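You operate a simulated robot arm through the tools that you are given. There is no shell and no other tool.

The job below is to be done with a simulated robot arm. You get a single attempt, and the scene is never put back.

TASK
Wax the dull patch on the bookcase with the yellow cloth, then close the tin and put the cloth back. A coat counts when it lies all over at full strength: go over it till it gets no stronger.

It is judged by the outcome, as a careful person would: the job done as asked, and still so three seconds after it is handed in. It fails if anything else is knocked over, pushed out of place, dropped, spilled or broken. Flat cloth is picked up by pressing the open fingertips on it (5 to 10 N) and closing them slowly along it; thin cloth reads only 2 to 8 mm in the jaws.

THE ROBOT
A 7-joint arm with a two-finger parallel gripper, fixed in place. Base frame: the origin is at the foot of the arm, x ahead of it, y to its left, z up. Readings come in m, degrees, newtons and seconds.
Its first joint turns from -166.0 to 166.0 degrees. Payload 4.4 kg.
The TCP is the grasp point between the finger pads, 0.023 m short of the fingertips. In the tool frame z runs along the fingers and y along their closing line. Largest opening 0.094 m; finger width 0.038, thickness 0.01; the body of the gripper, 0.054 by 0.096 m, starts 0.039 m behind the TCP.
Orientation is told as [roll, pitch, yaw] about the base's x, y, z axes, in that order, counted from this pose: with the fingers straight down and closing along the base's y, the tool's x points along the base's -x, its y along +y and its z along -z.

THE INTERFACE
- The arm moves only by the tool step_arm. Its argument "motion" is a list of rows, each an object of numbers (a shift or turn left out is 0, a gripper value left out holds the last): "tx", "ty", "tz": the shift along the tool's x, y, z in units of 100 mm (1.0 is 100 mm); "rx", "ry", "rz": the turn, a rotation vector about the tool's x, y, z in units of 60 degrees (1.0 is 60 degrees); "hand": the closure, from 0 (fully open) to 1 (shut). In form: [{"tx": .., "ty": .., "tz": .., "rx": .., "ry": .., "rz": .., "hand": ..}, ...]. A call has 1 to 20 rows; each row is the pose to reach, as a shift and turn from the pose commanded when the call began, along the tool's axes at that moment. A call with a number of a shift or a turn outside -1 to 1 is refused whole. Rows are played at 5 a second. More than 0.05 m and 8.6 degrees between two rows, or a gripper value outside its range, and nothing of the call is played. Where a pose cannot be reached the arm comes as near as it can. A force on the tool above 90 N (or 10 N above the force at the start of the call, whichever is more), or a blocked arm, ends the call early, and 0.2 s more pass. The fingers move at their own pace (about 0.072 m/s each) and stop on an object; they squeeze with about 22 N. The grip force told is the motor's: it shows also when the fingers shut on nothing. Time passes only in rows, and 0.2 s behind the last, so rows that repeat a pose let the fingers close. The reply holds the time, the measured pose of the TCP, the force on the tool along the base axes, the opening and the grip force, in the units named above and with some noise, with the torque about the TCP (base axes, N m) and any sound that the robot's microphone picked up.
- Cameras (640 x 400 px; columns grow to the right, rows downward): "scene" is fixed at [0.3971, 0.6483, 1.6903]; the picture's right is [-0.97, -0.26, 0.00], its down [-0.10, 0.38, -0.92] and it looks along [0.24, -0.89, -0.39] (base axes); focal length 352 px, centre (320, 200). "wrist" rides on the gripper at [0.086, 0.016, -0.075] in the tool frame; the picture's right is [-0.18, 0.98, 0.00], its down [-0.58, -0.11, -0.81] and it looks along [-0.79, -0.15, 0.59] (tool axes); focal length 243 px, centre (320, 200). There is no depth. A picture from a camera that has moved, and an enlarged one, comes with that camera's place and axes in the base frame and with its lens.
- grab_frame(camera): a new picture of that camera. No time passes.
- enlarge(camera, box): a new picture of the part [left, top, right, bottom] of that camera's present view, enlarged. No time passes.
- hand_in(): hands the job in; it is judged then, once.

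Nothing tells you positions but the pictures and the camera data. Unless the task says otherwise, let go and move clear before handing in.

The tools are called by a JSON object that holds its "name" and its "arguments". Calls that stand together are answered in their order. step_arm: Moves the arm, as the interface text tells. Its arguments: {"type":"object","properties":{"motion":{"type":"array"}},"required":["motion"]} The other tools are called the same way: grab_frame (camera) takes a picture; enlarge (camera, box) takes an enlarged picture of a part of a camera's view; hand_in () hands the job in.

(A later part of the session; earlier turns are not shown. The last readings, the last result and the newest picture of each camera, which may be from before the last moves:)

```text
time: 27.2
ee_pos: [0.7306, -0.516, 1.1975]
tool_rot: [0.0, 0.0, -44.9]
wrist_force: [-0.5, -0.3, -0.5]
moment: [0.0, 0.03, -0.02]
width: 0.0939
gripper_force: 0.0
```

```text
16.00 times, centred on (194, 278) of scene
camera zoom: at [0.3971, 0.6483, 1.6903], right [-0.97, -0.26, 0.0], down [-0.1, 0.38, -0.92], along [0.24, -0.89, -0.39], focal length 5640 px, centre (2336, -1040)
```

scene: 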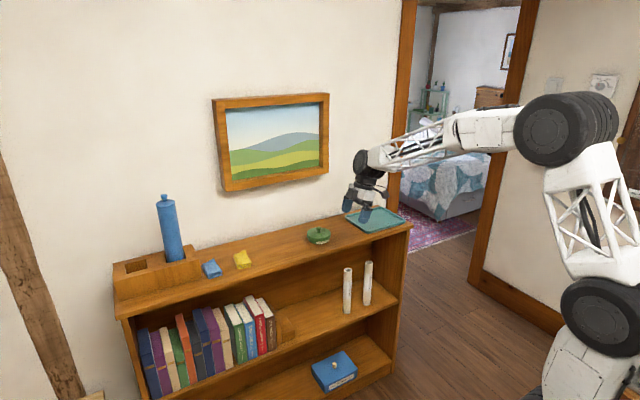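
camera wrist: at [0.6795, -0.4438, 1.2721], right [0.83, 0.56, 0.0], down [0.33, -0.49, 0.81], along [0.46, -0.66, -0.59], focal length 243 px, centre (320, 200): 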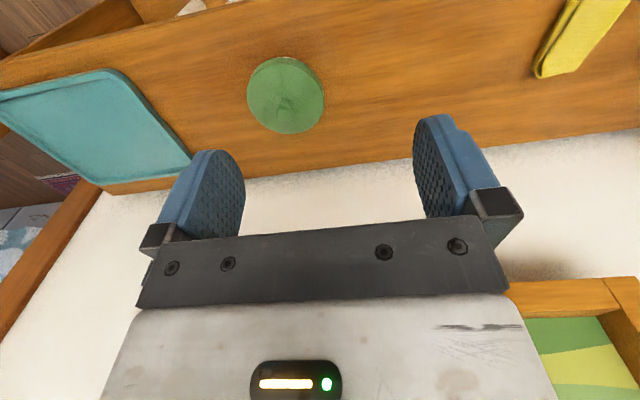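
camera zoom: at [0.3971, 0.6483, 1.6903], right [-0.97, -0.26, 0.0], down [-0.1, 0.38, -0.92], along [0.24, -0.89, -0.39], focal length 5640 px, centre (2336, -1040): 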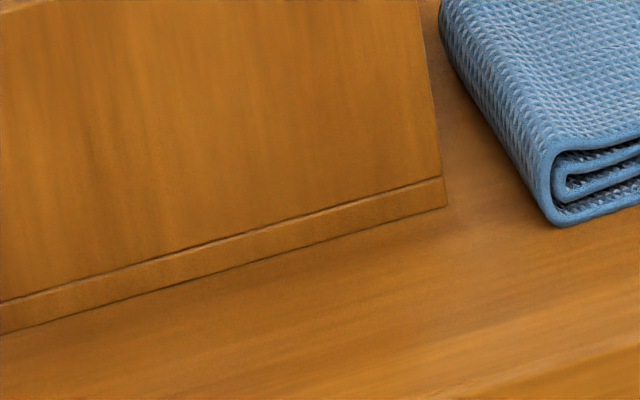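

The exposed wood looks the same everywhere, so the dull patch must be out of sight: perhaps on the bookcase's outer right side or under the tray. I'll swing over to the right end and look at the outer side first.

{"name": "step_arm", "arguments": {"motion": [{"tx": 0.2, "ty": -0.4}, {"tx": 0.4, "ty": -0.8}, {"tx": 0.6, "ty": -1.0}, {"tx": 0.65, "ty": -1.0}]}}

{"name": "step_arm", "arguments": {"motion": [{"ty": -0.4}, {"ty": -0.8}, {"ty": -1.0}]}}

{"name": "step_arm", "arguments": {"motion": [{"ty": -0.4, "tx": 0.1}, {"ty": -0.8, "tx": 0.3}, {"ty": -1.0, "tx": 0.5}]}}

{"name": "step_arm", "arguments": {"motion": [{"ty": -0.4, "tx": 0.1}, {"ty": -0.8, "tx": 0.3}, {"ty": -1.0, "tx": 0.5}, {"ty": -1.0, "tx": 0.5}]}}

{"name": "grab_frame", "arguments": {"camera": "wrist"}}

{"name": "grab_frame", "arguments": {"camera": "scene"}}

```text
time: 28.2
ee_pos: [0.6125, -0.5414, 1.1962]
tool_rot: [0.0, 0.0, -45.0]
wrist_force: [1.3, 0.4, -0.8]
moment: [0.02, 0.0, 0.0]
width: 0.0942
gripper_force: 0.1
```

```text
time: 29.0
ee_pos: [0.5409, -0.6118, 1.1982]
tool_rot: [0.0, 0.1, -45.0]
wrist_force: [-0.4, 0.7, 0.6]
moment: [0.02, 0.01, 0.02]
width: 0.094
gripper_force: 0.1
```

```text
time: 29.8
ee_pos: [0.4345, -0.6466, 1.1961]
tool_rot: [0.0, 0.0, -45.0]
wrist_force: [0.6, 0.1, -0.3]
moment: [0.02, -0.03, -0.01]
width: 0.094
gripper_force: 0.0
```

```text
time: 30.8
ee_pos: [0.3285, -0.6835, 1.1971]
tool_rot: [-0.1, 0.0, -45.0]
wrist_force: [0.5, 1.0, 0.9]
moment: [-0.02, -0.04, 0.03]
width: 0.0941
gripper_force: 0.0
```

```text
taken
camera wrist: at [0.2787, -0.6118, 1.2716], right [0.82, 0.57, 0.0], down [0.33, -0.49, 0.81], along [0.46, -0.66, -0.59], focal length 243 px, centre (320, 200)
```

wrist: 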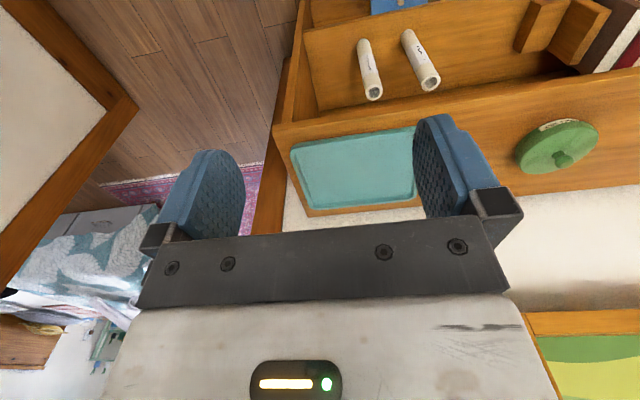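

```text
taken
```

scene: 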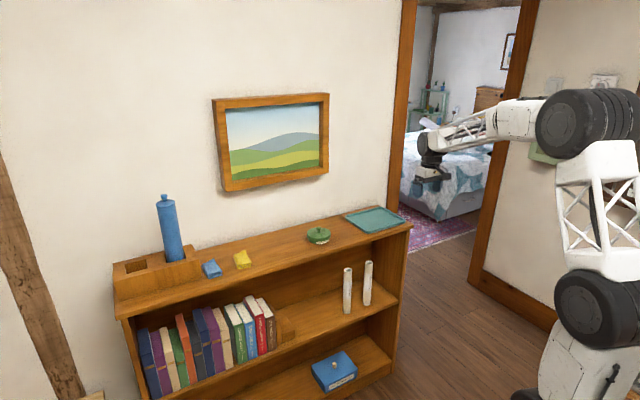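

With the arm now clear of the bookcase, I'll take clean enlarged scene views of the whole top.

{"name": "enlarge", "arguments": {"camera": "scene", "box": [200, 190, 420, 327]}}

{"name": "enlarge", "arguments": {"camera": "scene", "box": [240, 200, 368, 280]}}

{"name": "enlarge", "arguments": {"camera": "wrist", "box": [250, 60, 450, 185]}}

{"name": "enlarge", "arguments": {"camera": "wrist", "box": [440, 60, 640, 185]}}

```text
2.91 times, centred on (310, 258) of scene
camera zoom: at [0.3971, 0.6483, 1.6903], right [-0.97, -0.26, 0.0], down [-0.1, 0.38, -0.92], along [0.24, -0.89, -0.39], focal length 1025 px, centre (349, 30)
```

zoom: 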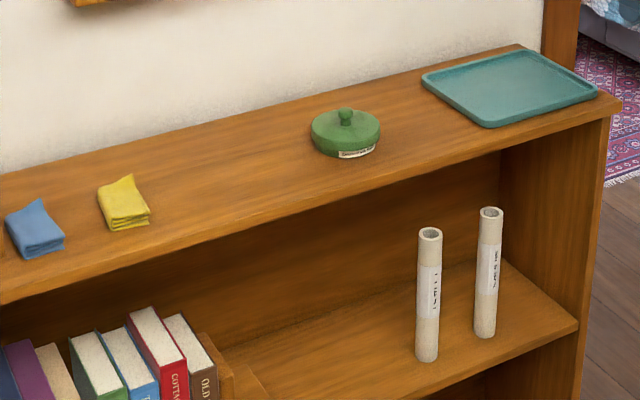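

```text
5.00 times, centred on (304, 240) of scene
camera zoom: at [0.3971, 0.6483, 1.6903], right [-0.97, -0.26, 0.0], down [-0.1, 0.38, -0.92], along [0.24, -0.89, -0.39], focal length 1762 px, centre (400, 0)
```

zoom: 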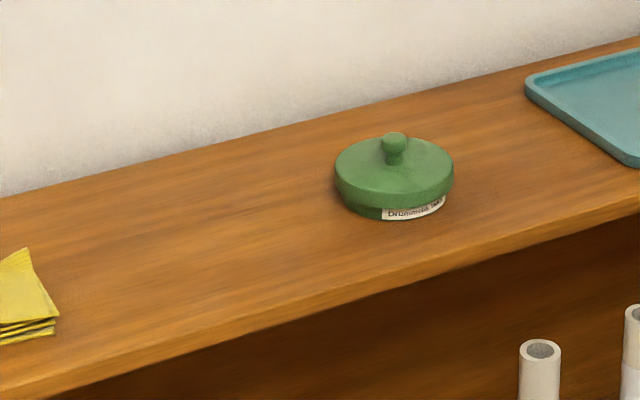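

```text
3.20 times, centred on (350, 122) of wrist
camera zoom: at [0.2787, -0.6118, 1.2716], right [0.82, 0.57, 0.0], down [0.33, -0.49, 0.81], along [0.46, -0.66, -0.59], focal length 776 px, centre (224, 448)
```

zoom: 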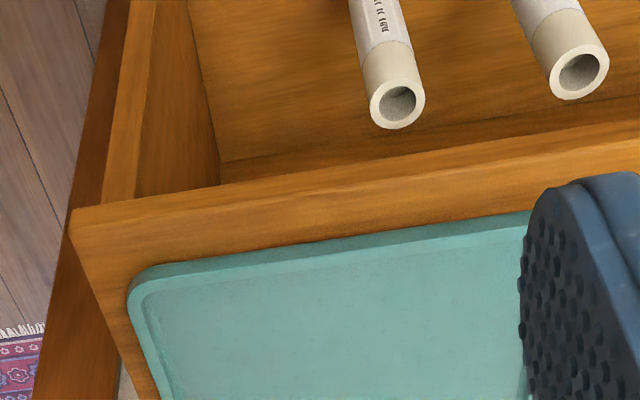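

```text
3.20 times, centred on (540, 122) of wrist
camera zoom: at [0.2787, -0.6118, 1.2716], right [0.82, 0.57, 0.0], down [0.33, -0.49, 0.81], along [0.46, -0.66, -0.59], focal length 776 px, centre (-384, 448)
```

zoom: 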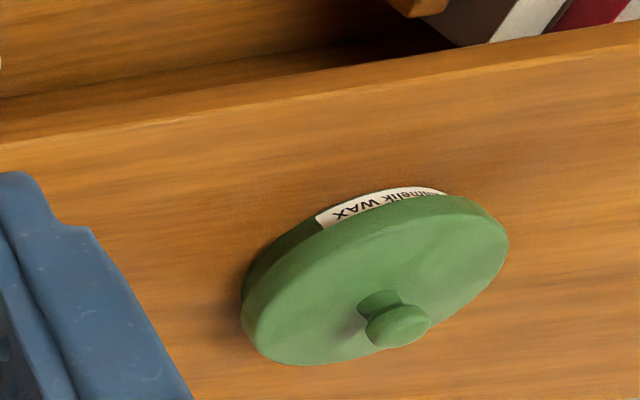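

The clean views still show no patch. I'll complete the check of the outer right side.

{"name": "step_arm", "arguments": {"motion": [{"ty": -0.4}, {"ty": -0.8}, {"ty": -1.0}]}}

{"name": "step_arm", "arguments": {"motion": [{"ty": -0.4}, {"ty": -0.8}, {"ty": -1.0}]}}

{"name": "step_arm", "arguments": {"motion": [{"rz": -0.14}, {"rz": -0.28}, {"rz": -0.42}, {"rz": -0.56}, {"rz": -0.7}, {"rz": -0.84}, {"rz": -0.95}, {"rz": -0.95}]}}

{"name": "grab_frame", "arguments": {"camera": "wrist"}}

```text
time: 31.6
ee_pos: [0.2579, -0.7547, 1.198]
tool_rot: [0.0, -0.1, -45.1]
wrist_force: [-0.3, 1.0, 0.7]
moment: [0.03, -0.01, 0.01]
width: 0.0941
gripper_force: 0.1
```

```text
time: 32.4
ee_pos: [0.1881, -0.8256, 1.1967]
tool_rot: [-0.1, 0.0, -45.0]
wrist_force: [-0.1, 0.3, 0.5]
moment: [0.01, 0.0, 0.01]
width: 0.0943
gripper_force: 0.0
```

```text
time: 34.2
ee_pos: [0.1879, -0.8244, 1.1969]
tool_rot: [0.0, 0.0, 12.1]
wrist_force: [0.7, 0.3, -0.3]
moment: [0.03, -0.02, 0.0]
width: 0.094
gripper_force: 0.0
```

```text
taken
camera wrist: at [0.0993, -0.827, 1.2719], right [-0.03, 1.0, 0.0], down [0.59, 0.01, 0.81], along [0.81, 0.02, -0.59], focal length 243 px, centre (320, 200)
```

wrist: 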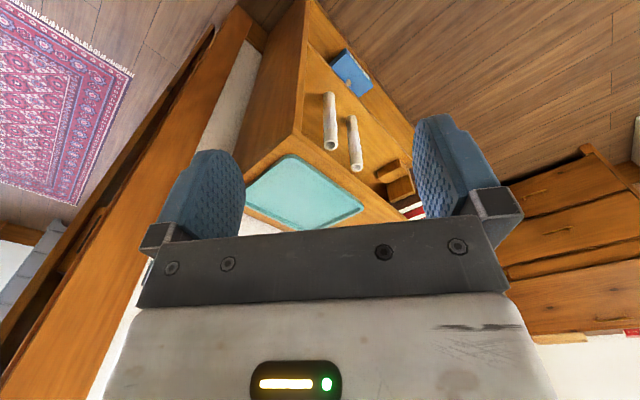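

{"name": "enlarge", "arguments": {"camera": "wrist", "box": [190, 0, 350, 150]}}

{"name": "enlarge", "arguments": {"camera": "wrist", "box": [230, 120, 420, 239]}}

```text
2.67 times, centred on (270, 75) of wrist
camera zoom: at [0.0993, -0.827, 1.2719], right [-0.03, 1.0, 0.0], down [0.59, 0.01, 0.81], along [0.81, 0.02, -0.59], focal length 647 px, centre (453, 533)
```

zoom: 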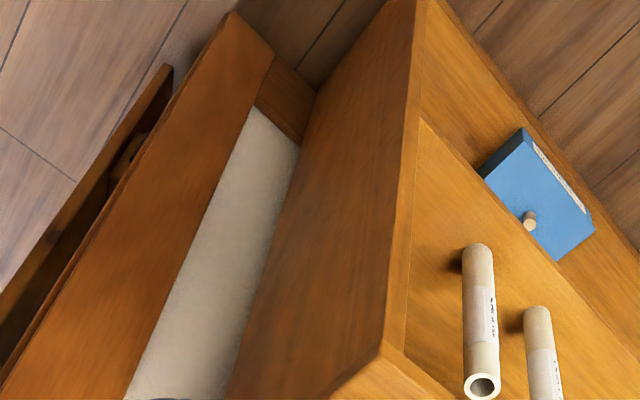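

```text
3.36 times, centred on (325, 180) of wrist
camera zoom: at [0.0993, -0.827, 1.2719], right [-0.03, 1.0, 0.0], down [0.59, 0.01, 0.81], along [0.81, 0.02, -0.59], focal length 816 px, centre (303, 269)
```

zoom: 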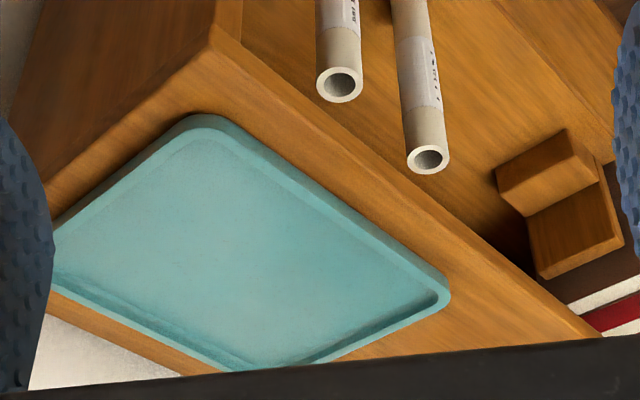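

The outer side is clean too, so the patch is most likely under the tray. I'll turn the fingers to straddle the tray's front rim (at about a 45° yaw) so I can lift that edge and peek beneath.

{"name": "step_arm", "arguments": {"motion": [{"rz": -0.14}, {"rz": -0.28}, {"rz": -0.42}, {"rz": -0.55}, {"rz": -0.55}]}}

{"name": "grab_frame", "arguments": {"camera": "wrist"}}

```text
time: 35.4
ee_pos: [0.1876, -0.8248, 1.197]
tool_rot: [0.0, 0.0, 45.1]
wrist_force: [0.1, 0.0, 1.0]
moment: [0.04, -0.01, 0.02]
width: 0.0941
gripper_force: 0.0
```

```text
taken
camera wrist: at [0.1147, -0.8746, 1.2719], right [-0.57, 0.82, 0.0], down [0.49, 0.33, 0.81], along [0.66, 0.46, -0.59], focal length 243 px, centre (320, 200)
```

wrist: 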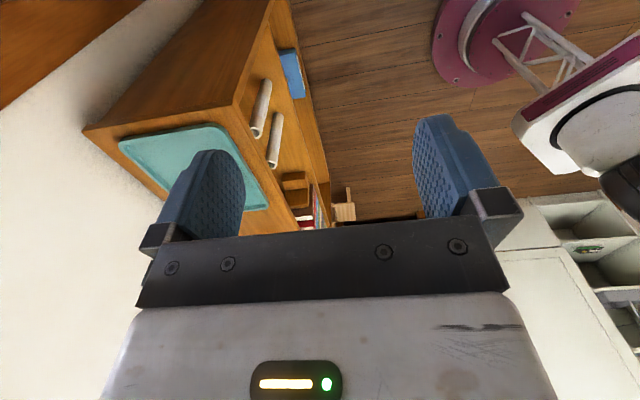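

The tool faces along the bookcase now. I'll move above the middle of the tray's front rim.

{"name": "step_arm", "arguments": {"motion": [{"tx": -0.3, "ty": -0.3}, {"tx": -0.6, "ty": -0.6}, {"tx": -0.9, "ty": -0.8}, {"tx": -1.0, "ty": -0.9}]}}

{"name": "step_arm", "arguments": {"motion": [{"tx": -0.3, "ty": -0.25, "tz": 0.2}, {"tx": -0.6, "ty": -0.5, "tz": 0.4}, {"tx": -0.9, "ty": -0.75, "tz": 0.6}, {"tx": -1.0, "ty": -0.85, "tz": 0.8}, {"tx": -1.0, "ty": -0.85, "tz": 0.9}]}}

{"name": "grab_frame", "arguments": {"camera": "wrist"}}

{"name": "enlarge", "arguments": {"camera": "scene", "box": [330, 180, 426, 240]}}

```text
time: 36.4
ee_pos: [0.3227, -0.8165, 1.198]
tool_rot: [0.0, 0.1, 45.0]
wrist_force: [1.1, -0.6, -0.7]
moment: [-0.01, 0.01, 0.0]
width: 0.094
gripper_force: 0.1
```

```text
time: 37.6
ee_pos: [0.4541, -0.8052, 1.108]
tool_rot: [-0.1, 0.0, 45.0]
wrist_force: [0.6, 0.7, -0.7]
moment: [0.02, 0.0, -0.03]
width: 0.0942
gripper_force: 0.0
```

```text
taken
camera wrist: at [0.3806, -0.8566, 1.1822], right [-0.57, 0.82, 0.0], down [0.49, 0.33, 0.81], along [0.67, 0.46, -0.59], focal length 243 px, centre (320, 200)
```

wrist: 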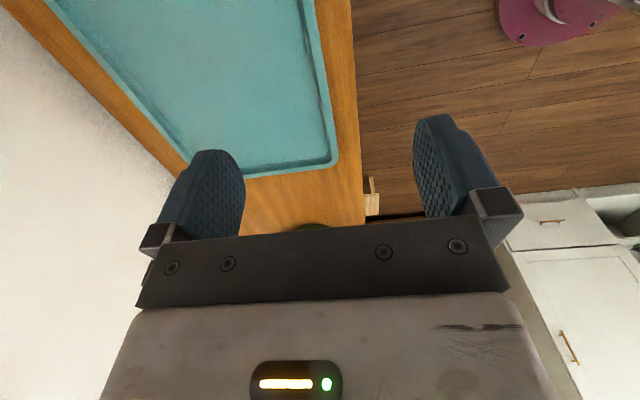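

```text
6.67 times, centred on (378, 210) of scene
camera zoom: at [0.3971, 0.6483, 1.6903], right [-0.97, -0.26, 0.0], down [-0.1, 0.38, -0.92], along [0.24, -0.89, -0.39], focal length 2350 px, centre (-67, 133)
```

zoom: 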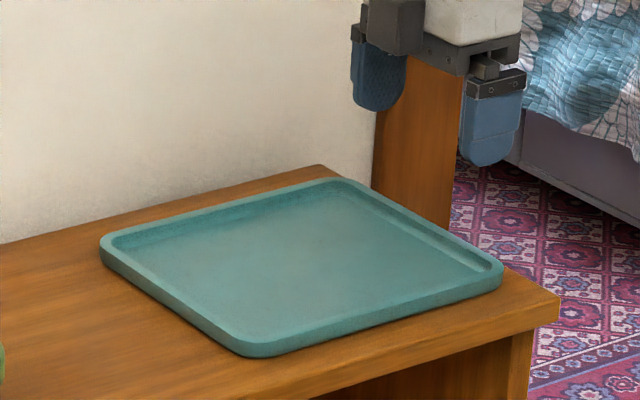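

The fingers are over the front rim, which sits a few mm further back than the TCP. I'll correct that and descend to just above the rim.

{"name": "step_arm", "arguments": {"motion": [{"ty": -0.06, "tz": 0.3}, {"ty": -0.06, "tz": 0.6}, {"ty": -0.06, "tz": 0.9}, {"ty": -0.06, "tz": 1.0}, {"ty": -0.06, "tz": 1.0}]}}

{"name": "grab_frame", "arguments": {"camera": "wrist"}}

{"name": "enlarge", "arguments": {"camera": "scene", "box": [350, 190, 414, 230]}}

```text
time: 38.8
ee_pos: [0.4564, -0.8117, 1.0074]
tool_rot: [0.0, 0.0, 45.0]
wrist_force: [-1.1, -0.5, 0.4]
moment: [0.01, 0.01, 0.01]
width: 0.0943
gripper_force: 0.0
```

```text
taken
camera wrist: at [0.384, -0.8612, 1.0826], right [-0.56, 0.83, 0.0], down [0.49, 0.33, 0.81], along [0.67, 0.46, -0.59], focal length 243 px, centre (320, 200)
```

wrist: 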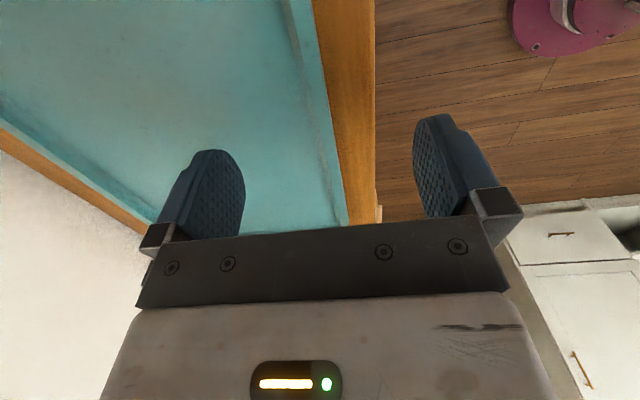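

```text
10.00 times, centred on (382, 210) of scene
camera zoom: at [0.3971, 0.6483, 1.6903], right [-0.97, -0.26, 0.0], down [-0.1, 0.38, -0.92], along [0.24, -0.89, -0.39], focal length 3525 px, centre (-300, 100)
```

zoom: 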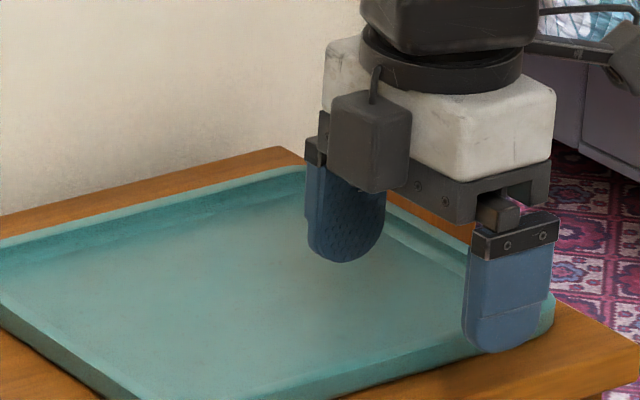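

The rim is centred between the fingers within a couple of mm. I'll lower in small steps and watch for contact.

{"name": "step_arm", "arguments": {"motion": [{"ty": 0.02, "tz": 0.05}, {"ty": 0.02, "tz": 0.1}, {"ty": 0.02, "tz": 0.14}, {"ty": 0.02, "tz": 0.14}]}}

{"name": "step_arm", "arguments": {"motion": [{"tz": 0.02}, {"tz": 0.04}, {"tz": 0.04}]}}

{"name": "enlarge", "arguments": {"camera": "scene", "box": [374, 203, 414, 228]}}

```text
time: 39.8
ee_pos: [0.4557, -0.8081, 0.9928]
tool_rot: [0.0, 0.0, 45.0]
wrist_force: [-1.0, 0.6, 1.2]
moment: [0.0, -0.01, 0.0]
width: 0.0943
gripper_force: 0.0
```

```text
time: 40.6
ee_pos: [0.4562, -0.809, 0.9889]
tool_rot: [-0.1, -0.1, 45.0]
wrist_force: [1.1, 1.1, 0.5]
moment: [0.0, 0.03, 0.02]
width: 0.094
gripper_force: 0.1
```

```text
16.00 times, centred on (394, 216) of scene
camera zoom: at [0.3971, 0.6483, 1.6903], right [-0.97, -0.26, 0.0], down [-0.1, 0.38, -0.92], along [0.24, -0.89, -0.39], focal length 5640 px, centre (-864, -48)
```

zoom: 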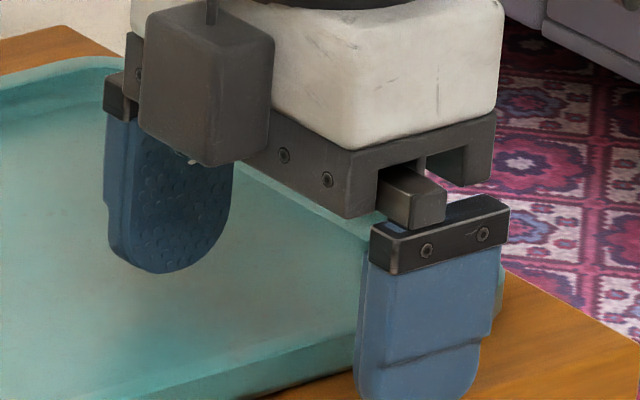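

No contact yet with tips at z≈0.966. I'll continue down in 2 mm steps.

{"name": "step_arm", "arguments": {"motion": [{"tz": 0.02}, {"tz": 0.02}]}}

{"name": "step_arm", "arguments": {"motion": [{"tz": 0.02}, {"tz": 0.02}]}}

{"name": "step_arm", "arguments": {"motion": [{"tz": 0.02}, {"tz": 0.02}]}}

{"name": "enlarge", "arguments": {"camera": "scene", "box": [374, 203, 414, 228]}}

```text
time: 41.2
ee_pos: [0.455, -0.8095, 0.9878]
tool_rot: [0.0, 0.0, 45.0]
wrist_force: [-0.2, -0.7, 0.3]
moment: [0.0, -0.01, 0.01]
width: 0.0939
gripper_force: 0.1
```

```text
time: 41.8
ee_pos: [0.4553, -0.8092, 0.9843]
tool_rot: [0.0, -0.1, 45.0]
wrist_force: [-0.6, -1.0, -0.7]
moment: [-0.02, -0.06, 0.04]
width: 0.0941
gripper_force: 0.0
```

```text
time: 42.4
ee_pos: [0.4563, -0.8087, 0.9827]
tool_rot: [0.0, 0.0, 45.0]
wrist_force: [0.5, 0.3, 0.5]
moment: [0.0, -0.02, 0.01]
width: 0.0942
gripper_force: 0.0
```

```text
16.00 times, centred on (394, 216) of scene
camera zoom: at [0.3971, 0.6483, 1.6903], right [-0.97, -0.26, 0.0], down [-0.1, 0.38, -0.92], along [0.24, -0.89, -0.39], focal length 5640 px, centre (-864, -48)
```

zoom: 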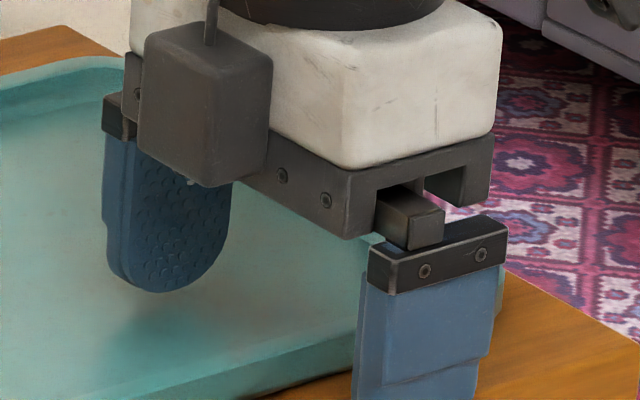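

Still no contact with tips at z≈0.960; a shadow gap is visible. Continuing down gently.

{"name": "step_arm", "arguments": {"motion": [{"tz": 0.02}, {"tz": 0.04}, {"tz": 0.04}]}}

{"name": "step_arm", "arguments": {"motion": [{"tz": 0.02}, {"tz": 0.03}, {"tz": 0.03}]}}

{"name": "enlarge", "arguments": {"camera": "scene", "box": [370, 210, 410, 235]}}

```text
time: 43.2
ee_pos: [0.4554, -0.8097, 0.9792]
tool_rot: [0.0, 0.0, 45.1]
wrist_force: [0.6, -0.7, -0.7]
moment: [-0.02, -0.02, -0.01]
width: 0.094
gripper_force: 0.1
```

```text
time: 44.0
ee_pos: [0.4549, -0.8095, 0.9782]
tool_rot: [-0.1, 0.0, 45.0]
wrist_force: [-2.4, 0.2, 18.4]
moment: [-0.6, -0.56, 0.08]
width: 0.0938
gripper_force: 0.0
```

```text
16.00 times, centred on (390, 222) of scene
camera zoom: at [0.3971, 0.6483, 1.6903], right [-0.97, -0.26, 0.0], down [-0.1, 0.38, -0.92], along [0.24, -0.89, -0.39], focal length 5640 px, centre (-800, -160)
```

zoom: 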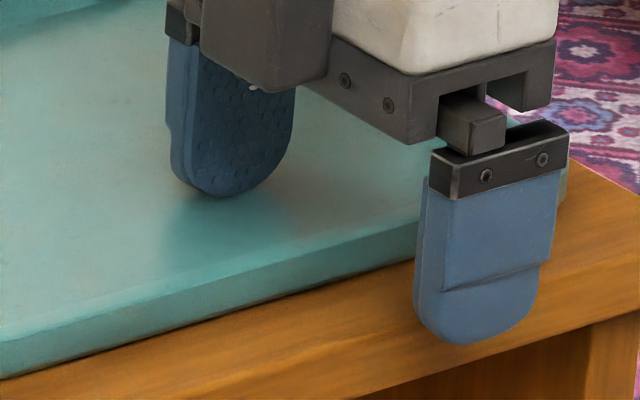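

The inner finger touched the tray floor at tip z≈0.955. I'll back off 1.5 mm and close on the rim.

{"name": "step_arm", "arguments": {"motion": [{"tz": -0.02, "hand": 0}, {"tz": -0.02, "hand": 0.3}, {"tz": -0.02, "hand": 0.6}, {"tz": -0.02, "hand": 0.8}, {"tz": -0.02, "hand": 0.9}, {"tz": -0.02, "hand": 1.0}, {"tz": -0.02, "hand": 1.0}]}}

{"name": "enlarge", "arguments": {"camera": "scene", "box": [340, 195, 420, 245]}}

```text
time: 45.6
ee_pos: [0.4557, -0.8077, 0.9786]
tool_rot: [0.1, 0.0, 45.1]
wrist_force: [-7.6, 12.5, 7.3]
moment: [0.28, 0.08, 0.0]
width: 0.0079
gripper_force: 44.5
```

```text
8.00 times, centred on (380, 220) of scene
camera zoom: at [0.3971, 0.6483, 1.6903], right [-0.97, -0.26, 0.0], down [-0.1, 0.38, -0.92], along [0.24, -0.89, -0.39], focal length 2820 px, centre (-160, 40)
```

zoom: 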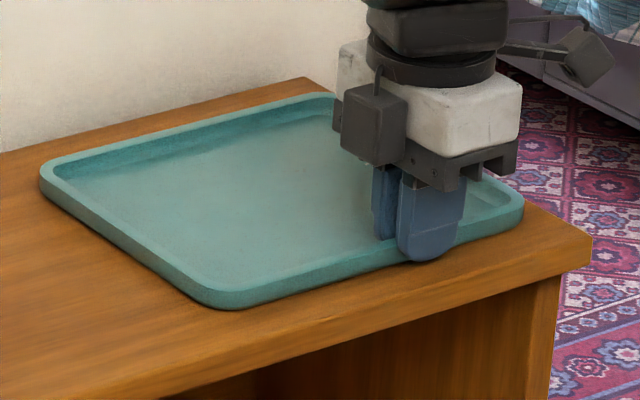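

I have the rim gripped (8 mm). I'll lift gently a few mm and watch the force.

{"name": "step_arm", "arguments": {"motion": [{"tz": -0.02}, {"tz": -0.04}, {"tz": -0.06}, {"tz": -0.06}]}}

{"name": "enlarge", "arguments": {"camera": "scene", "box": [340, 195, 420, 245]}}

```text
time: 46.6
ee_pos: [0.4551, -0.8083, 0.9793]
tool_rot: [0.4, -0.1, 45.0]
wrist_force: [12.8, -23.8, -77.3]
moment: [-0.47, -0.39, 0.1]
width: 0.0079
gripper_force: 46.0
```

```text
8.00 times, centred on (380, 220) of scene
camera zoom: at [0.3971, 0.6483, 1.6903], right [-0.97, -0.26, 0.0], down [-0.1, 0.38, -0.92], along [0.24, -0.89, -0.39], focal length 2820 px, centre (-160, 40)
```

zoom: 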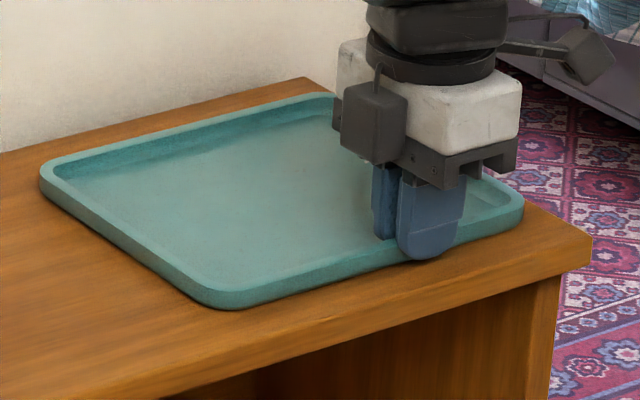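

The tray does not budge at 77 N — it's fixed in place, so nothing to uncover there. I'll relax the pull and release it.

{"name": "step_arm", "arguments": {"motion": [{"tz": 0.02}, {"tz": 0.04}, {"tz": 0.06}, {"tz": 0.06}]}}

{"name": "step_arm", "arguments": {"motion": [{"hand": 0.8}, {"hand": 0.5}, {"hand": 0.2}, {"hand": 0.0}, {"hand": 0.0}]}}

{"name": "step_arm", "arguments": {"motion": [{"tz": -0.2}, {"tz": -0.5}, {"tz": -0.9}, {"tz": -1.0}]}}

{"name": "enlarge", "arguments": {"camera": "scene", "box": [340, 195, 420, 245]}}

```text
time: 47.6
ee_pos: [0.4566, -0.8077, 0.9797]
tool_rot: [-0.1, 0.0, 45.0]
wrist_force: [-19.1, 44.9, -15.6]
moment: [1.39, -0.17, -0.31]
width: 0.0079
gripper_force: 45.2
```

```text
time: 48.8
ee_pos: [0.4561, -0.8075, 0.9785]
tool_rot: [0.0, 0.0, 45.0]
wrist_force: [-0.1, 0.2, -1.4]
moment: [-0.02, -0.01, 0.0]
width: 0.0938
gripper_force: 0.1
```

```text
time: 49.8
ee_pos: [0.4571, -0.8086, 1.0799]
tool_rot: [-0.1, 0.0, 45.0]
wrist_force: [0.8, 0.5, -0.2]
moment: [0.02, -0.01, -0.03]
width: 0.094
gripper_force: 0.0
```

```text
8.00 times, centred on (380, 220) of scene
camera zoom: at [0.3971, 0.6483, 1.6903], right [-0.97, -0.26, 0.0], down [-0.1, 0.38, -0.92], along [0.24, -0.89, -0.39], focal length 2820 px, centre (-160, 40)
```

zoom: 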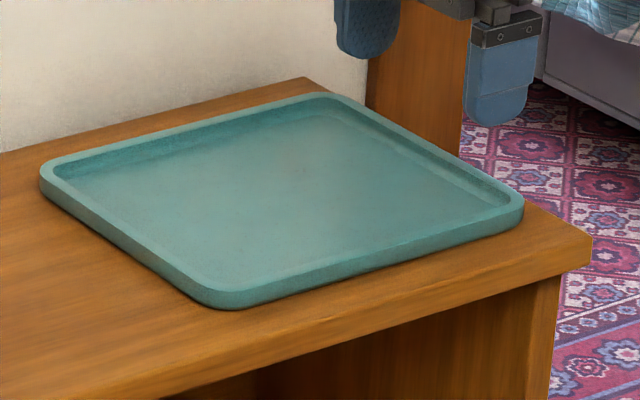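

The tray is unharmed and where it was. So the patch must be low-contrast on the exposed top; I'll take close near-vertical views, first of the gap between tray and tin.

{"name": "step_arm", "arguments": {"motion": [{"tx": -0.3, "ty": -0.2, "tz": -0.2}, {"tx": -0.6, "ty": -0.35, "tz": -0.4}, {"tx": -0.9, "ty": -0.45, "tz": -0.4}, {"tx": -1.0, "ty": -0.45, "tz": -0.4}, {"tx": -1.0, "ty": -0.45, "tz": -0.4}]}}

{"name": "step_arm", "arguments": {"motion": [{"tx": -0.3}, {"tx": -0.5}, {"tx": -0.5}]}}

{"name": "grab_frame", "arguments": {"camera": "wrist"}}

{"name": "enlarge", "arguments": {"camera": "wrist", "box": [180, 0, 436, 160]}}

```text
time: 51.0
ee_pos: [0.5582, -0.7699, 1.1176]
tool_rot: [0.0, 0.1, 44.9]
wrist_force: [-0.1, 0.2, -0.3]
moment: [-0.02, -0.01, -0.01]
width: 0.094
gripper_force: 0.2
```

```text
time: 51.8
ee_pos: [0.5939, -0.734, 1.1188]
tool_rot: [0.0, 0.0, 45.0]
wrist_force: [0.5, 0.3, 0.6]
moment: [0.01, 0.0, 0.0]
width: 0.094
gripper_force: 0.1
```

```text
taken
camera wrist: at [0.521, -0.7845, 1.1923], right [-0.56, 0.83, 0.0], down [0.49, 0.33, 0.81], along [0.67, 0.46, -0.59], focal length 243 px, centre (320, 200)
```

wrist: 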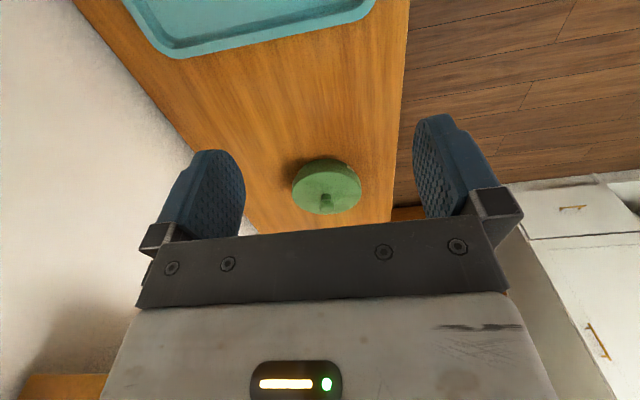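

```text
2.50 times, centred on (308, 80) of wrist
camera zoom: at [0.521, -0.7845, 1.1923], right [-0.56, 0.83, 0.0], down [0.49, 0.33, 0.81], along [0.67, 0.46, -0.59], focal length 606 px, centre (350, 500)
```

zoom: 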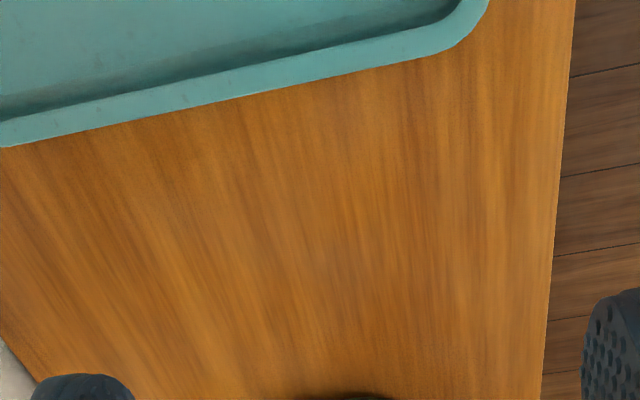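

This view shows a slightly greyer zone in the middle of the gap. Zooming in on it.

{"name": "enlarge", "arguments": {"camera": "wrist", "box": [240, 30, 400, 130]}}

{"name": "enlarge", "arguments": {"camera": "wrist", "box": [180, 40, 340, 140]}}

{"name": "enlarge", "arguments": {"camera": "wrist", "box": [200, 90, 420, 230]}}

```text
4.00 times, centred on (320, 80) of wrist
camera zoom: at [0.521, -0.7845, 1.1923], right [-0.56, 0.83, 0.0], down [0.49, 0.33, 0.81], along [0.67, 0.46, -0.59], focal length 970 px, centre (320, 680)
```

zoom: 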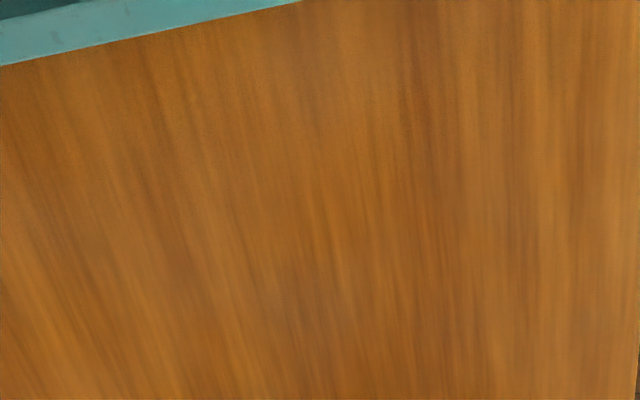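

```text
4.00 times, centred on (260, 90) of wrist
camera zoom: at [0.521, -0.7845, 1.1923], right [-0.56, 0.83, 0.0], down [0.49, 0.33, 0.81], along [0.67, 0.46, -0.59], focal length 970 px, centre (560, 640)
```

zoom: 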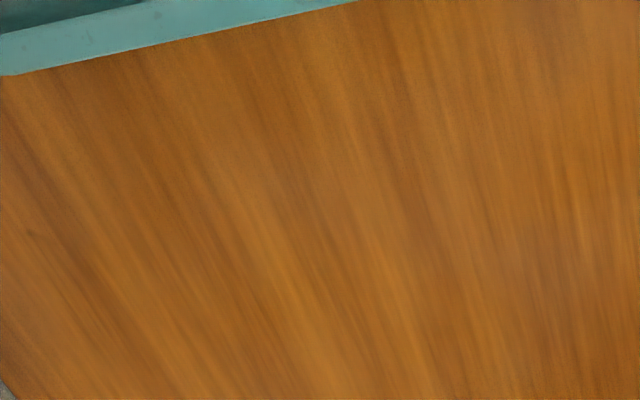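

```text
2.86 times, centred on (310, 160) of wrist
camera zoom: at [0.521, -0.7845, 1.1923], right [-0.56, 0.83, 0.0], down [0.49, 0.33, 0.81], along [0.67, 0.46, -0.59], focal length 693 px, centre (349, 314)
```

zoom: 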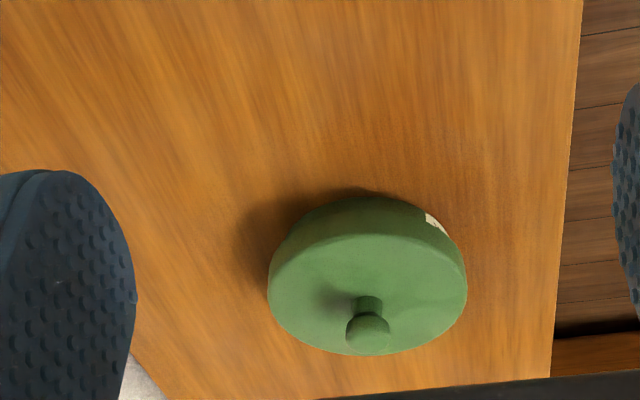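

The tray–tin gap looks like plain wood. I'll take the same close view over the tin–cloth gap.

{"name": "step_arm", "arguments": {"motion": [{"tx": -0.3}, {"tx": -0.6}, {"tx": -0.9}, {"tx": -1.0}]}}

{"name": "step_arm", "arguments": {"motion": [{"tx": -0.3}, {"tx": -0.6}, {"tx": -0.9}, {"tx": -1.0}, {"tx": -1.0}]}}

{"name": "grab_frame", "arguments": {"camera": "wrist"}}

{"name": "enlarge", "arguments": {"camera": "wrist", "box": [180, 0, 436, 160]}}

{"name": "enlarge", "arguments": {"camera": "wrist", "box": [200, 90, 420, 230]}}

```text
time: 52.8
ee_pos: [0.6647, -0.6652, 1.1186]
tool_rot: [0.0, -0.1, 45.1]
wrist_force: [-0.2, -0.6, 0.3]
moment: [0.01, 0.0, -0.03]
width: 0.0939
gripper_force: 0.0
```

```text
time: 54.0
ee_pos: [0.7364, -0.5934, 1.1194]
tool_rot: [0.0, 0.0, 44.9]
wrist_force: [-0.6, 1.0, 0.0]
moment: [-0.03, -0.02, 0.01]
width: 0.0941
gripper_force: 0.0
```

```text
taken
camera wrist: at [0.6629, -0.6444, 1.193], right [-0.56, 0.83, 0.0], down [0.49, 0.33, 0.81], along [0.67, 0.46, -0.59], focal length 243 px, centre (320, 200)
```

wrist: 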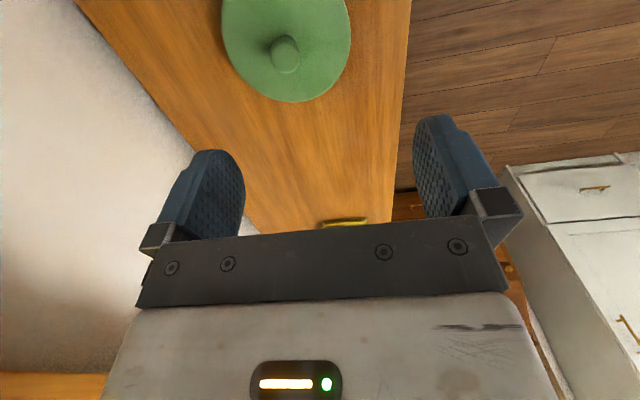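

```text
2.50 times, centred on (308, 80) of wrist
camera zoom: at [0.6629, -0.6444, 1.193], right [-0.56, 0.83, 0.0], down [0.49, 0.33, 0.81], along [0.67, 0.46, -0.59], focal length 606 px, centre (350, 500)
```

zoom: 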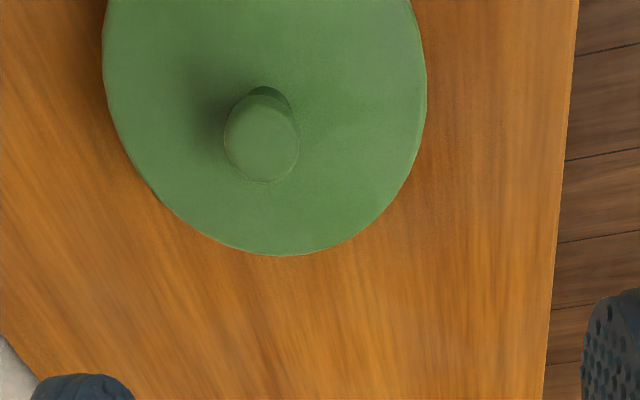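

```text
2.86 times, centred on (310, 160) of wrist
camera zoom: at [0.6629, -0.6444, 1.193], right [-0.56, 0.83, 0.0], down [0.49, 0.33, 0.81], along [0.67, 0.46, -0.59], focal length 693 px, centre (349, 314)
```

zoom: 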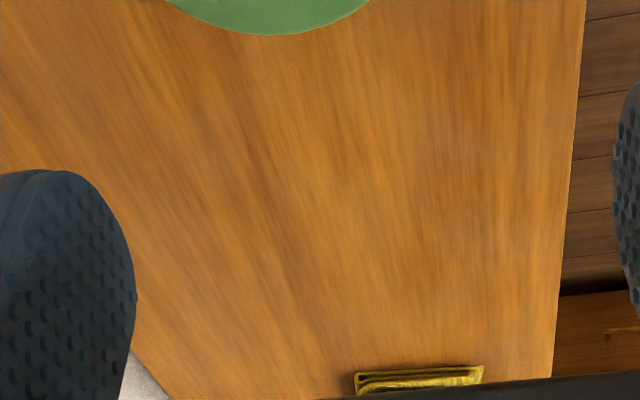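

The gap between tin and yellow cloth looks duller and pinker here than the tray–tin gap did from the same geometry, so I take the patch to lie there, roughly centred at (0.86, -0.49). Next: open the tin; I put its knob at about (0.741, -0.618, 1.00) and will line up above it.

{"name": "step_arm", "arguments": {"motion": [{"tx": 0.07, "ty": -0.1}, {"tx": 0.14, "ty": -0.21}, {"tx": 0.14, "ty": -0.21, "tz": 0.3}, {"tx": 0.14, "ty": -0.21, "tz": 0.6}, {"tx": 0.14, "ty": -0.21, "tz": 0.6}]}}

{"name": "grab_frame", "arguments": {"camera": "wrist"}}

{"name": "enlarge", "arguments": {"camera": "scene", "box": [288, 205, 352, 245]}}

```text
time: 55.2
ee_pos: [0.7411, -0.6199, 1.0592]
tool_rot: [0.0, 0.1, 45.0]
wrist_force: [-0.1, 0.1, 0.5]
moment: [0.03, 0.01, 0.01]
width: 0.0939
gripper_force: 0.0
```

```text
taken
camera wrist: at [0.6673, -0.6694, 1.1328], right [-0.56, 0.83, 0.0], down [0.49, 0.33, 0.81], along [0.67, 0.46, -0.59], focal length 243 px, centre (320, 200)
```

wrist: 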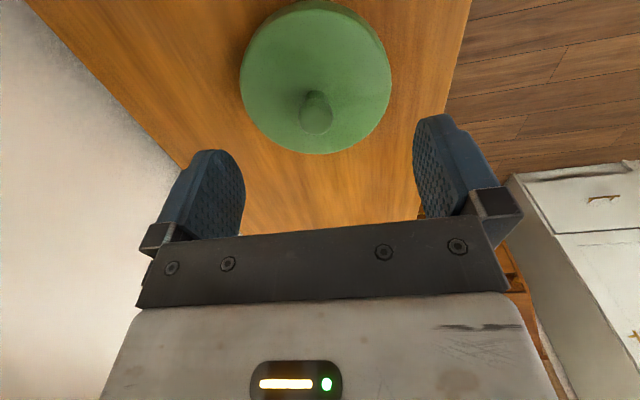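

```text
10.00 times, centred on (320, 225) of scene
camera zoom: at [0.3971, 0.6483, 1.6903], right [-0.97, -0.26, 0.0], down [-0.1, 0.38, -0.92], along [0.24, -0.89, -0.39], focal length 3525 px, centre (320, -50)
```

zoom: 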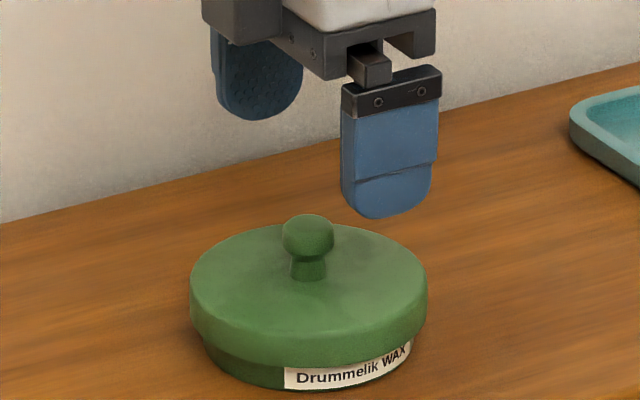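

The knob is centred under the gripper within about 2–3 mm. I'll correct, lower around the knob, and close on it.

{"name": "step_arm", "arguments": {"motion": [{"tx": -0.02, "ty": -0.02, "tz": 0.15}, {"tx": -0.02, "ty": -0.02, "tz": 0.3}, {"tx": -0.02, "ty": -0.02, "tz": 0.42}, {"tx": -0.02, "ty": -0.02, "tz": 0.46}, {"tx": -0.02, "ty": -0.02, "tz": 0.46}]}}

{"name": "enlarge", "arguments": {"camera": "scene", "box": [288, 205, 352, 245]}}

{"name": "grab_frame", "arguments": {"camera": "wrist"}}

```text
time: 56.4
ee_pos: [0.7426, -0.6195, 1.0124]
tool_rot: [0.0, 0.0, 45.1]
wrist_force: [0.2, 0.6, -0.3]
moment: [0.02, 0.01, 0.01]
width: 0.094
gripper_force: 0.1
```

```text
10.00 times, centred on (320, 225) of scene
camera zoom: at [0.3971, 0.6483, 1.6903], right [-0.97, -0.26, 0.0], down [-0.1, 0.38, -0.92], along [0.24, -0.89, -0.39], focal length 3525 px, centre (320, -50)
```

zoom: 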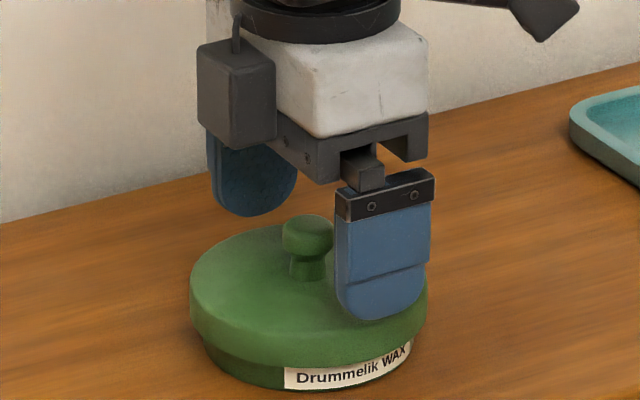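

```text
taken
camera wrist: at [0.6697, -0.6689, 1.0867], right [-0.57, 0.83, 0.0], down [0.49, 0.33, 0.81], along [0.67, 0.46, -0.59], focal length 243 px, centre (320, 200)
```

wrist: 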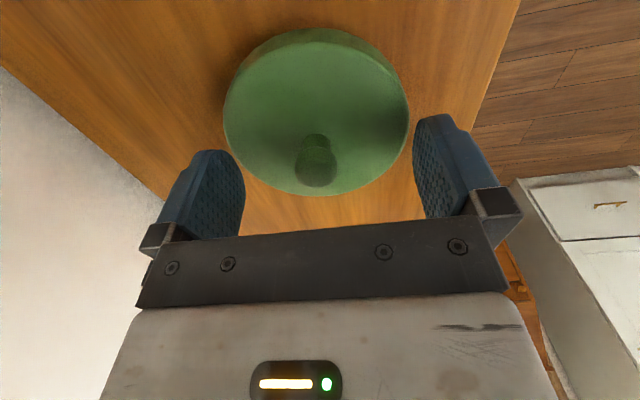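

The knob sits between the pads. I'll shift 2 mm and close slowly on it.

{"name": "step_arm", "arguments": {"motion": [{"ty": -0.02, "tz": 0.02}, {"ty": -0.02, "tz": 0.02, "hand": 0.3}, {"ty": -0.02, "tz": 0.02, "hand": 0.5}, {"ty": -0.02, "tz": 0.02, "hand": 0.65}, {"ty": -0.02, "tz": 0.02, "hand": 0.8}, {"ty": -0.02, "tz": 0.02, "hand": 1.0}, {"ty": -0.02, "tz": 0.02, "hand": 1.0}]}}

{"name": "enlarge", "arguments": {"camera": "scene", "box": [288, 205, 352, 245]}}

```text
time: 58.0
ee_pos: [0.7449, -0.6196, 1.0101]
tool_rot: [0.0, 0.0, 44.9]
wrist_force: [0.1, -0.3, -0.1]
moment: [-0.01, -0.04, 0.02]
width: 0.0208
gripper_force: 21.8
```

```text
10.00 times, centred on (320, 225) of scene
camera zoom: at [0.3971, 0.6483, 1.6903], right [-0.97, -0.26, 0.0], down [-0.1, 0.38, -0.92], along [0.24, -0.89, -0.39], focal length 3525 px, centre (320, -50)
```

zoom: 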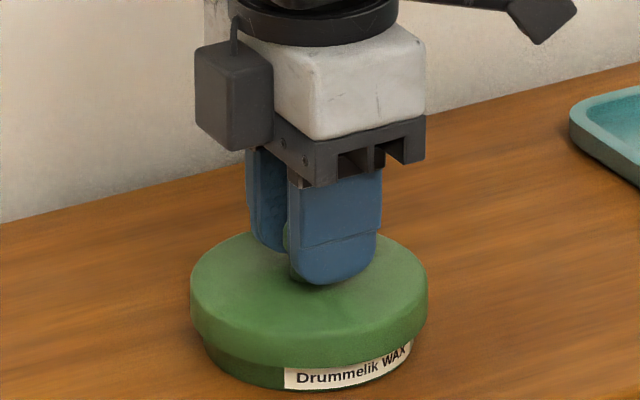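

The knob is gripped (21 mm). I'll lift gently and check that only the lid comes up.

{"name": "step_arm", "arguments": {"motion": [{"tz": -0.03}, {"tz": -0.06}, {"tz": -0.1}, {"tz": -0.1}]}}

{"name": "enlarge", "arguments": {"camera": "scene", "box": [288, 205, 352, 245]}}

```text
time: 59.0
ee_pos: [0.7438, -0.6205, 1.0205]
tool_rot: [0.0, -0.1, 45.0]
wrist_force: [0.0, 0.0, -0.1]
moment: [0.02, -0.04, -0.03]
width: 0.0211
gripper_force: 21.5
```

```text
10.00 times, centred on (320, 225) of scene
camera zoom: at [0.3971, 0.6483, 1.6903], right [-0.97, -0.26, 0.0], down [-0.1, 0.38, -0.92], along [0.24, -0.89, -0.39], focal length 3525 px, centre (320, -50)
```

zoom: 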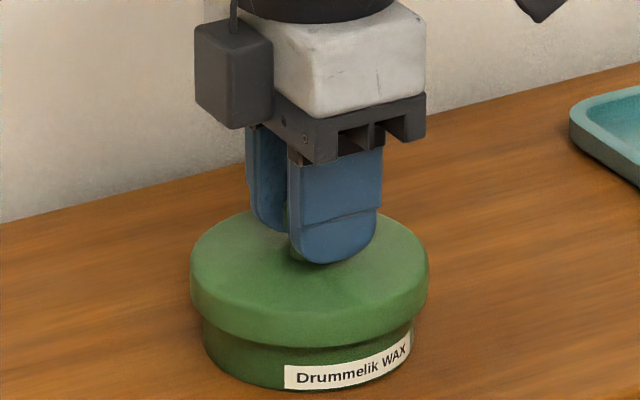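

The lid rises cleanly off the tin body. I'll raise it further clear of the tin.

{"name": "step_arm", "arguments": {"motion": [{"tz": -0.15}, {"tz": -0.35}, {"tz": -0.6}, {"tz": -0.8}, {"tz": -0.8}]}}

{"name": "enlarge", "arguments": {"camera": "scene", "box": [280, 195, 360, 245]}}

{"name": "grab_frame", "arguments": {"camera": "wrist"}}

```text
time: 60.2
ee_pos: [0.7448, -0.6195, 1.1002]
tool_rot: [0.0, -0.1, 45.0]
wrist_force: [0.5, -0.6, -0.3]
moment: [-0.02, 0.0, 0.02]
width: 0.0
gripper_force: 21.8
```

```text
8.00 times, centred on (320, 220) of scene
camera zoom: at [0.3971, 0.6483, 1.6903], right [-0.97, -0.26, 0.0], down [-0.1, 0.38, -0.92], along [0.24, -0.89, -0.39], focal length 2820 px, centre (320, 40)
```

zoom: 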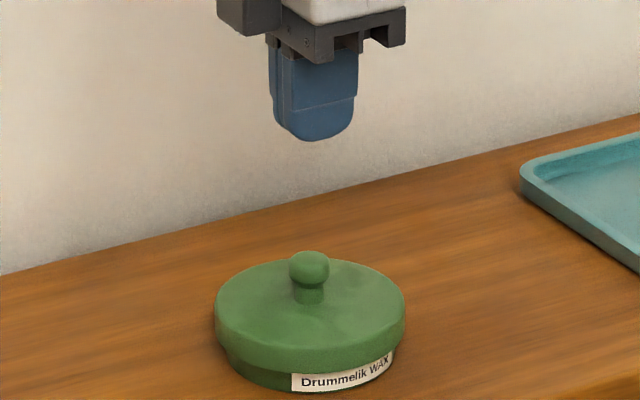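

```text
taken
camera wrist: at [0.6714, -0.6698, 1.1755], right [-0.57, 0.83, 0.0], down [0.49, 0.33, 0.81], along [0.67, 0.46, -0.59], focal length 243 px, centre (320, 200)
```

wrist: 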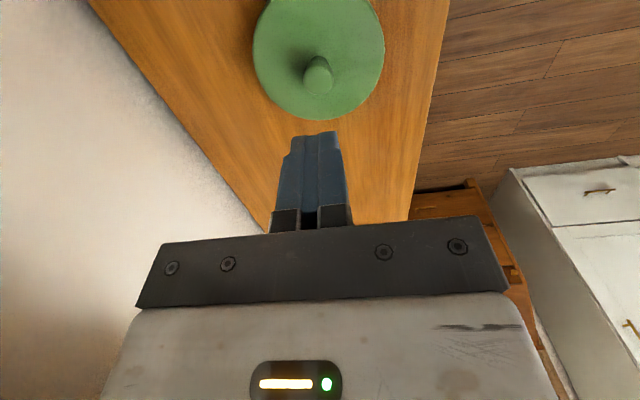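

The knob slipped from the grip and the lid settled back on the tin, apparently seated as before. I'll check it, then regrip lower and lift more slowly.

{"name": "step_arm", "arguments": {"motion": [{"hand": 0.6}, {"hand": 0.3}, {"hand": 0.3}]}}

{"name": "enlarge", "arguments": {"camera": "scene", "box": [300, 215, 340, 240]}}

{"name": "enlarge", "arguments": {"camera": "wrist", "box": [230, 0, 422, 120]}}

```text
time: 61.0
ee_pos: [0.7447, -0.6188, 1.1005]
tool_rot: [0.0, 0.0, 45.0]
wrist_force: [-0.3, 0.0, 0.9]
moment: [0.02, -0.01, 0.04]
width: 0.066
gripper_force: 0.1
```

```text
16.00 times, centred on (320, 228) of scene
camera zoom: at [0.3971, 0.6483, 1.6903], right [-0.97, -0.26, 0.0], down [-0.1, 0.38, -0.92], along [0.24, -0.89, -0.39], focal length 5640 px, centre (320, -240)
```

zoom: 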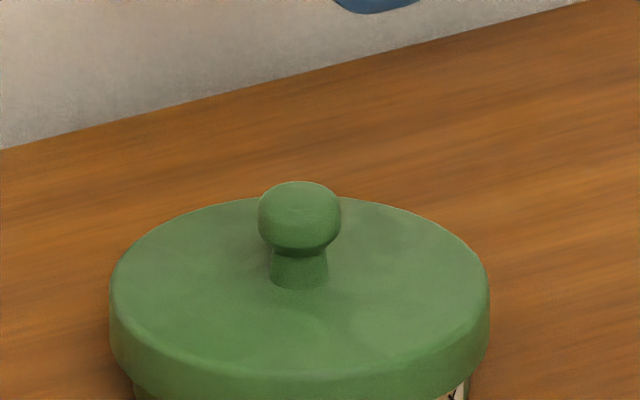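

```text
3.33 times, centred on (326, 60) of wrist
camera zoom: at [0.6714, -0.6699, 1.1754], right [-0.56, 0.83, 0.0], down [0.49, 0.33, 0.81], along [0.67, 0.46, -0.59], focal length 809 px, centre (300, 667)
```

zoom: 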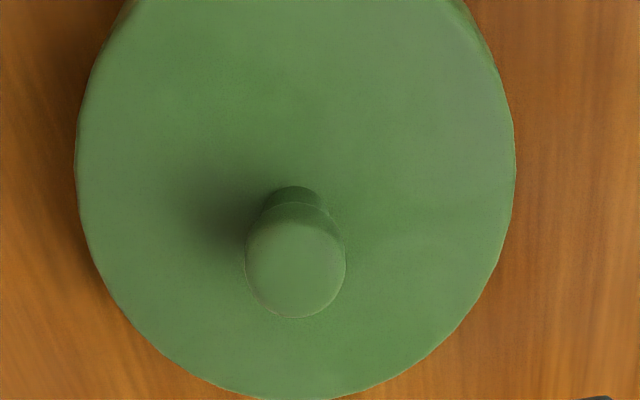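

The lid is seated normally. I'll descend again, about 5 mm lower on the knob, checking for contact.

{"name": "step_arm", "arguments": {"motion": [{"tz": 0.25}, {"tz": 0.5}, {"tz": 0.75}, {"tz": 0.88}, {"tz": 0.92}, {"tz": 0.92}]}}

{"name": "step_arm", "arguments": {"motion": [{"tz": 0.015}, {"tz": 0.03}, {"tz": 0.03}]}}

```text
time: 62.4
ee_pos: [0.7441, -0.6195, 1.0087]
tool_rot: [0.1, 0.1, 45.0]
wrist_force: [-0.9, 0.8, -0.3]
moment: [0.01, -0.01, 0.02]
width: 0.066
gripper_force: 0.1
```

```text
time: 63.2
ee_pos: [0.7451, -0.6189, 1.0047]
tool_rot: [0.0, 0.0, 45.0]
wrist_force: [0.1, 0.3, 0.0]
moment: [0.01, 0.0, 0.04]
width: 0.0656
gripper_force: 0.1
```

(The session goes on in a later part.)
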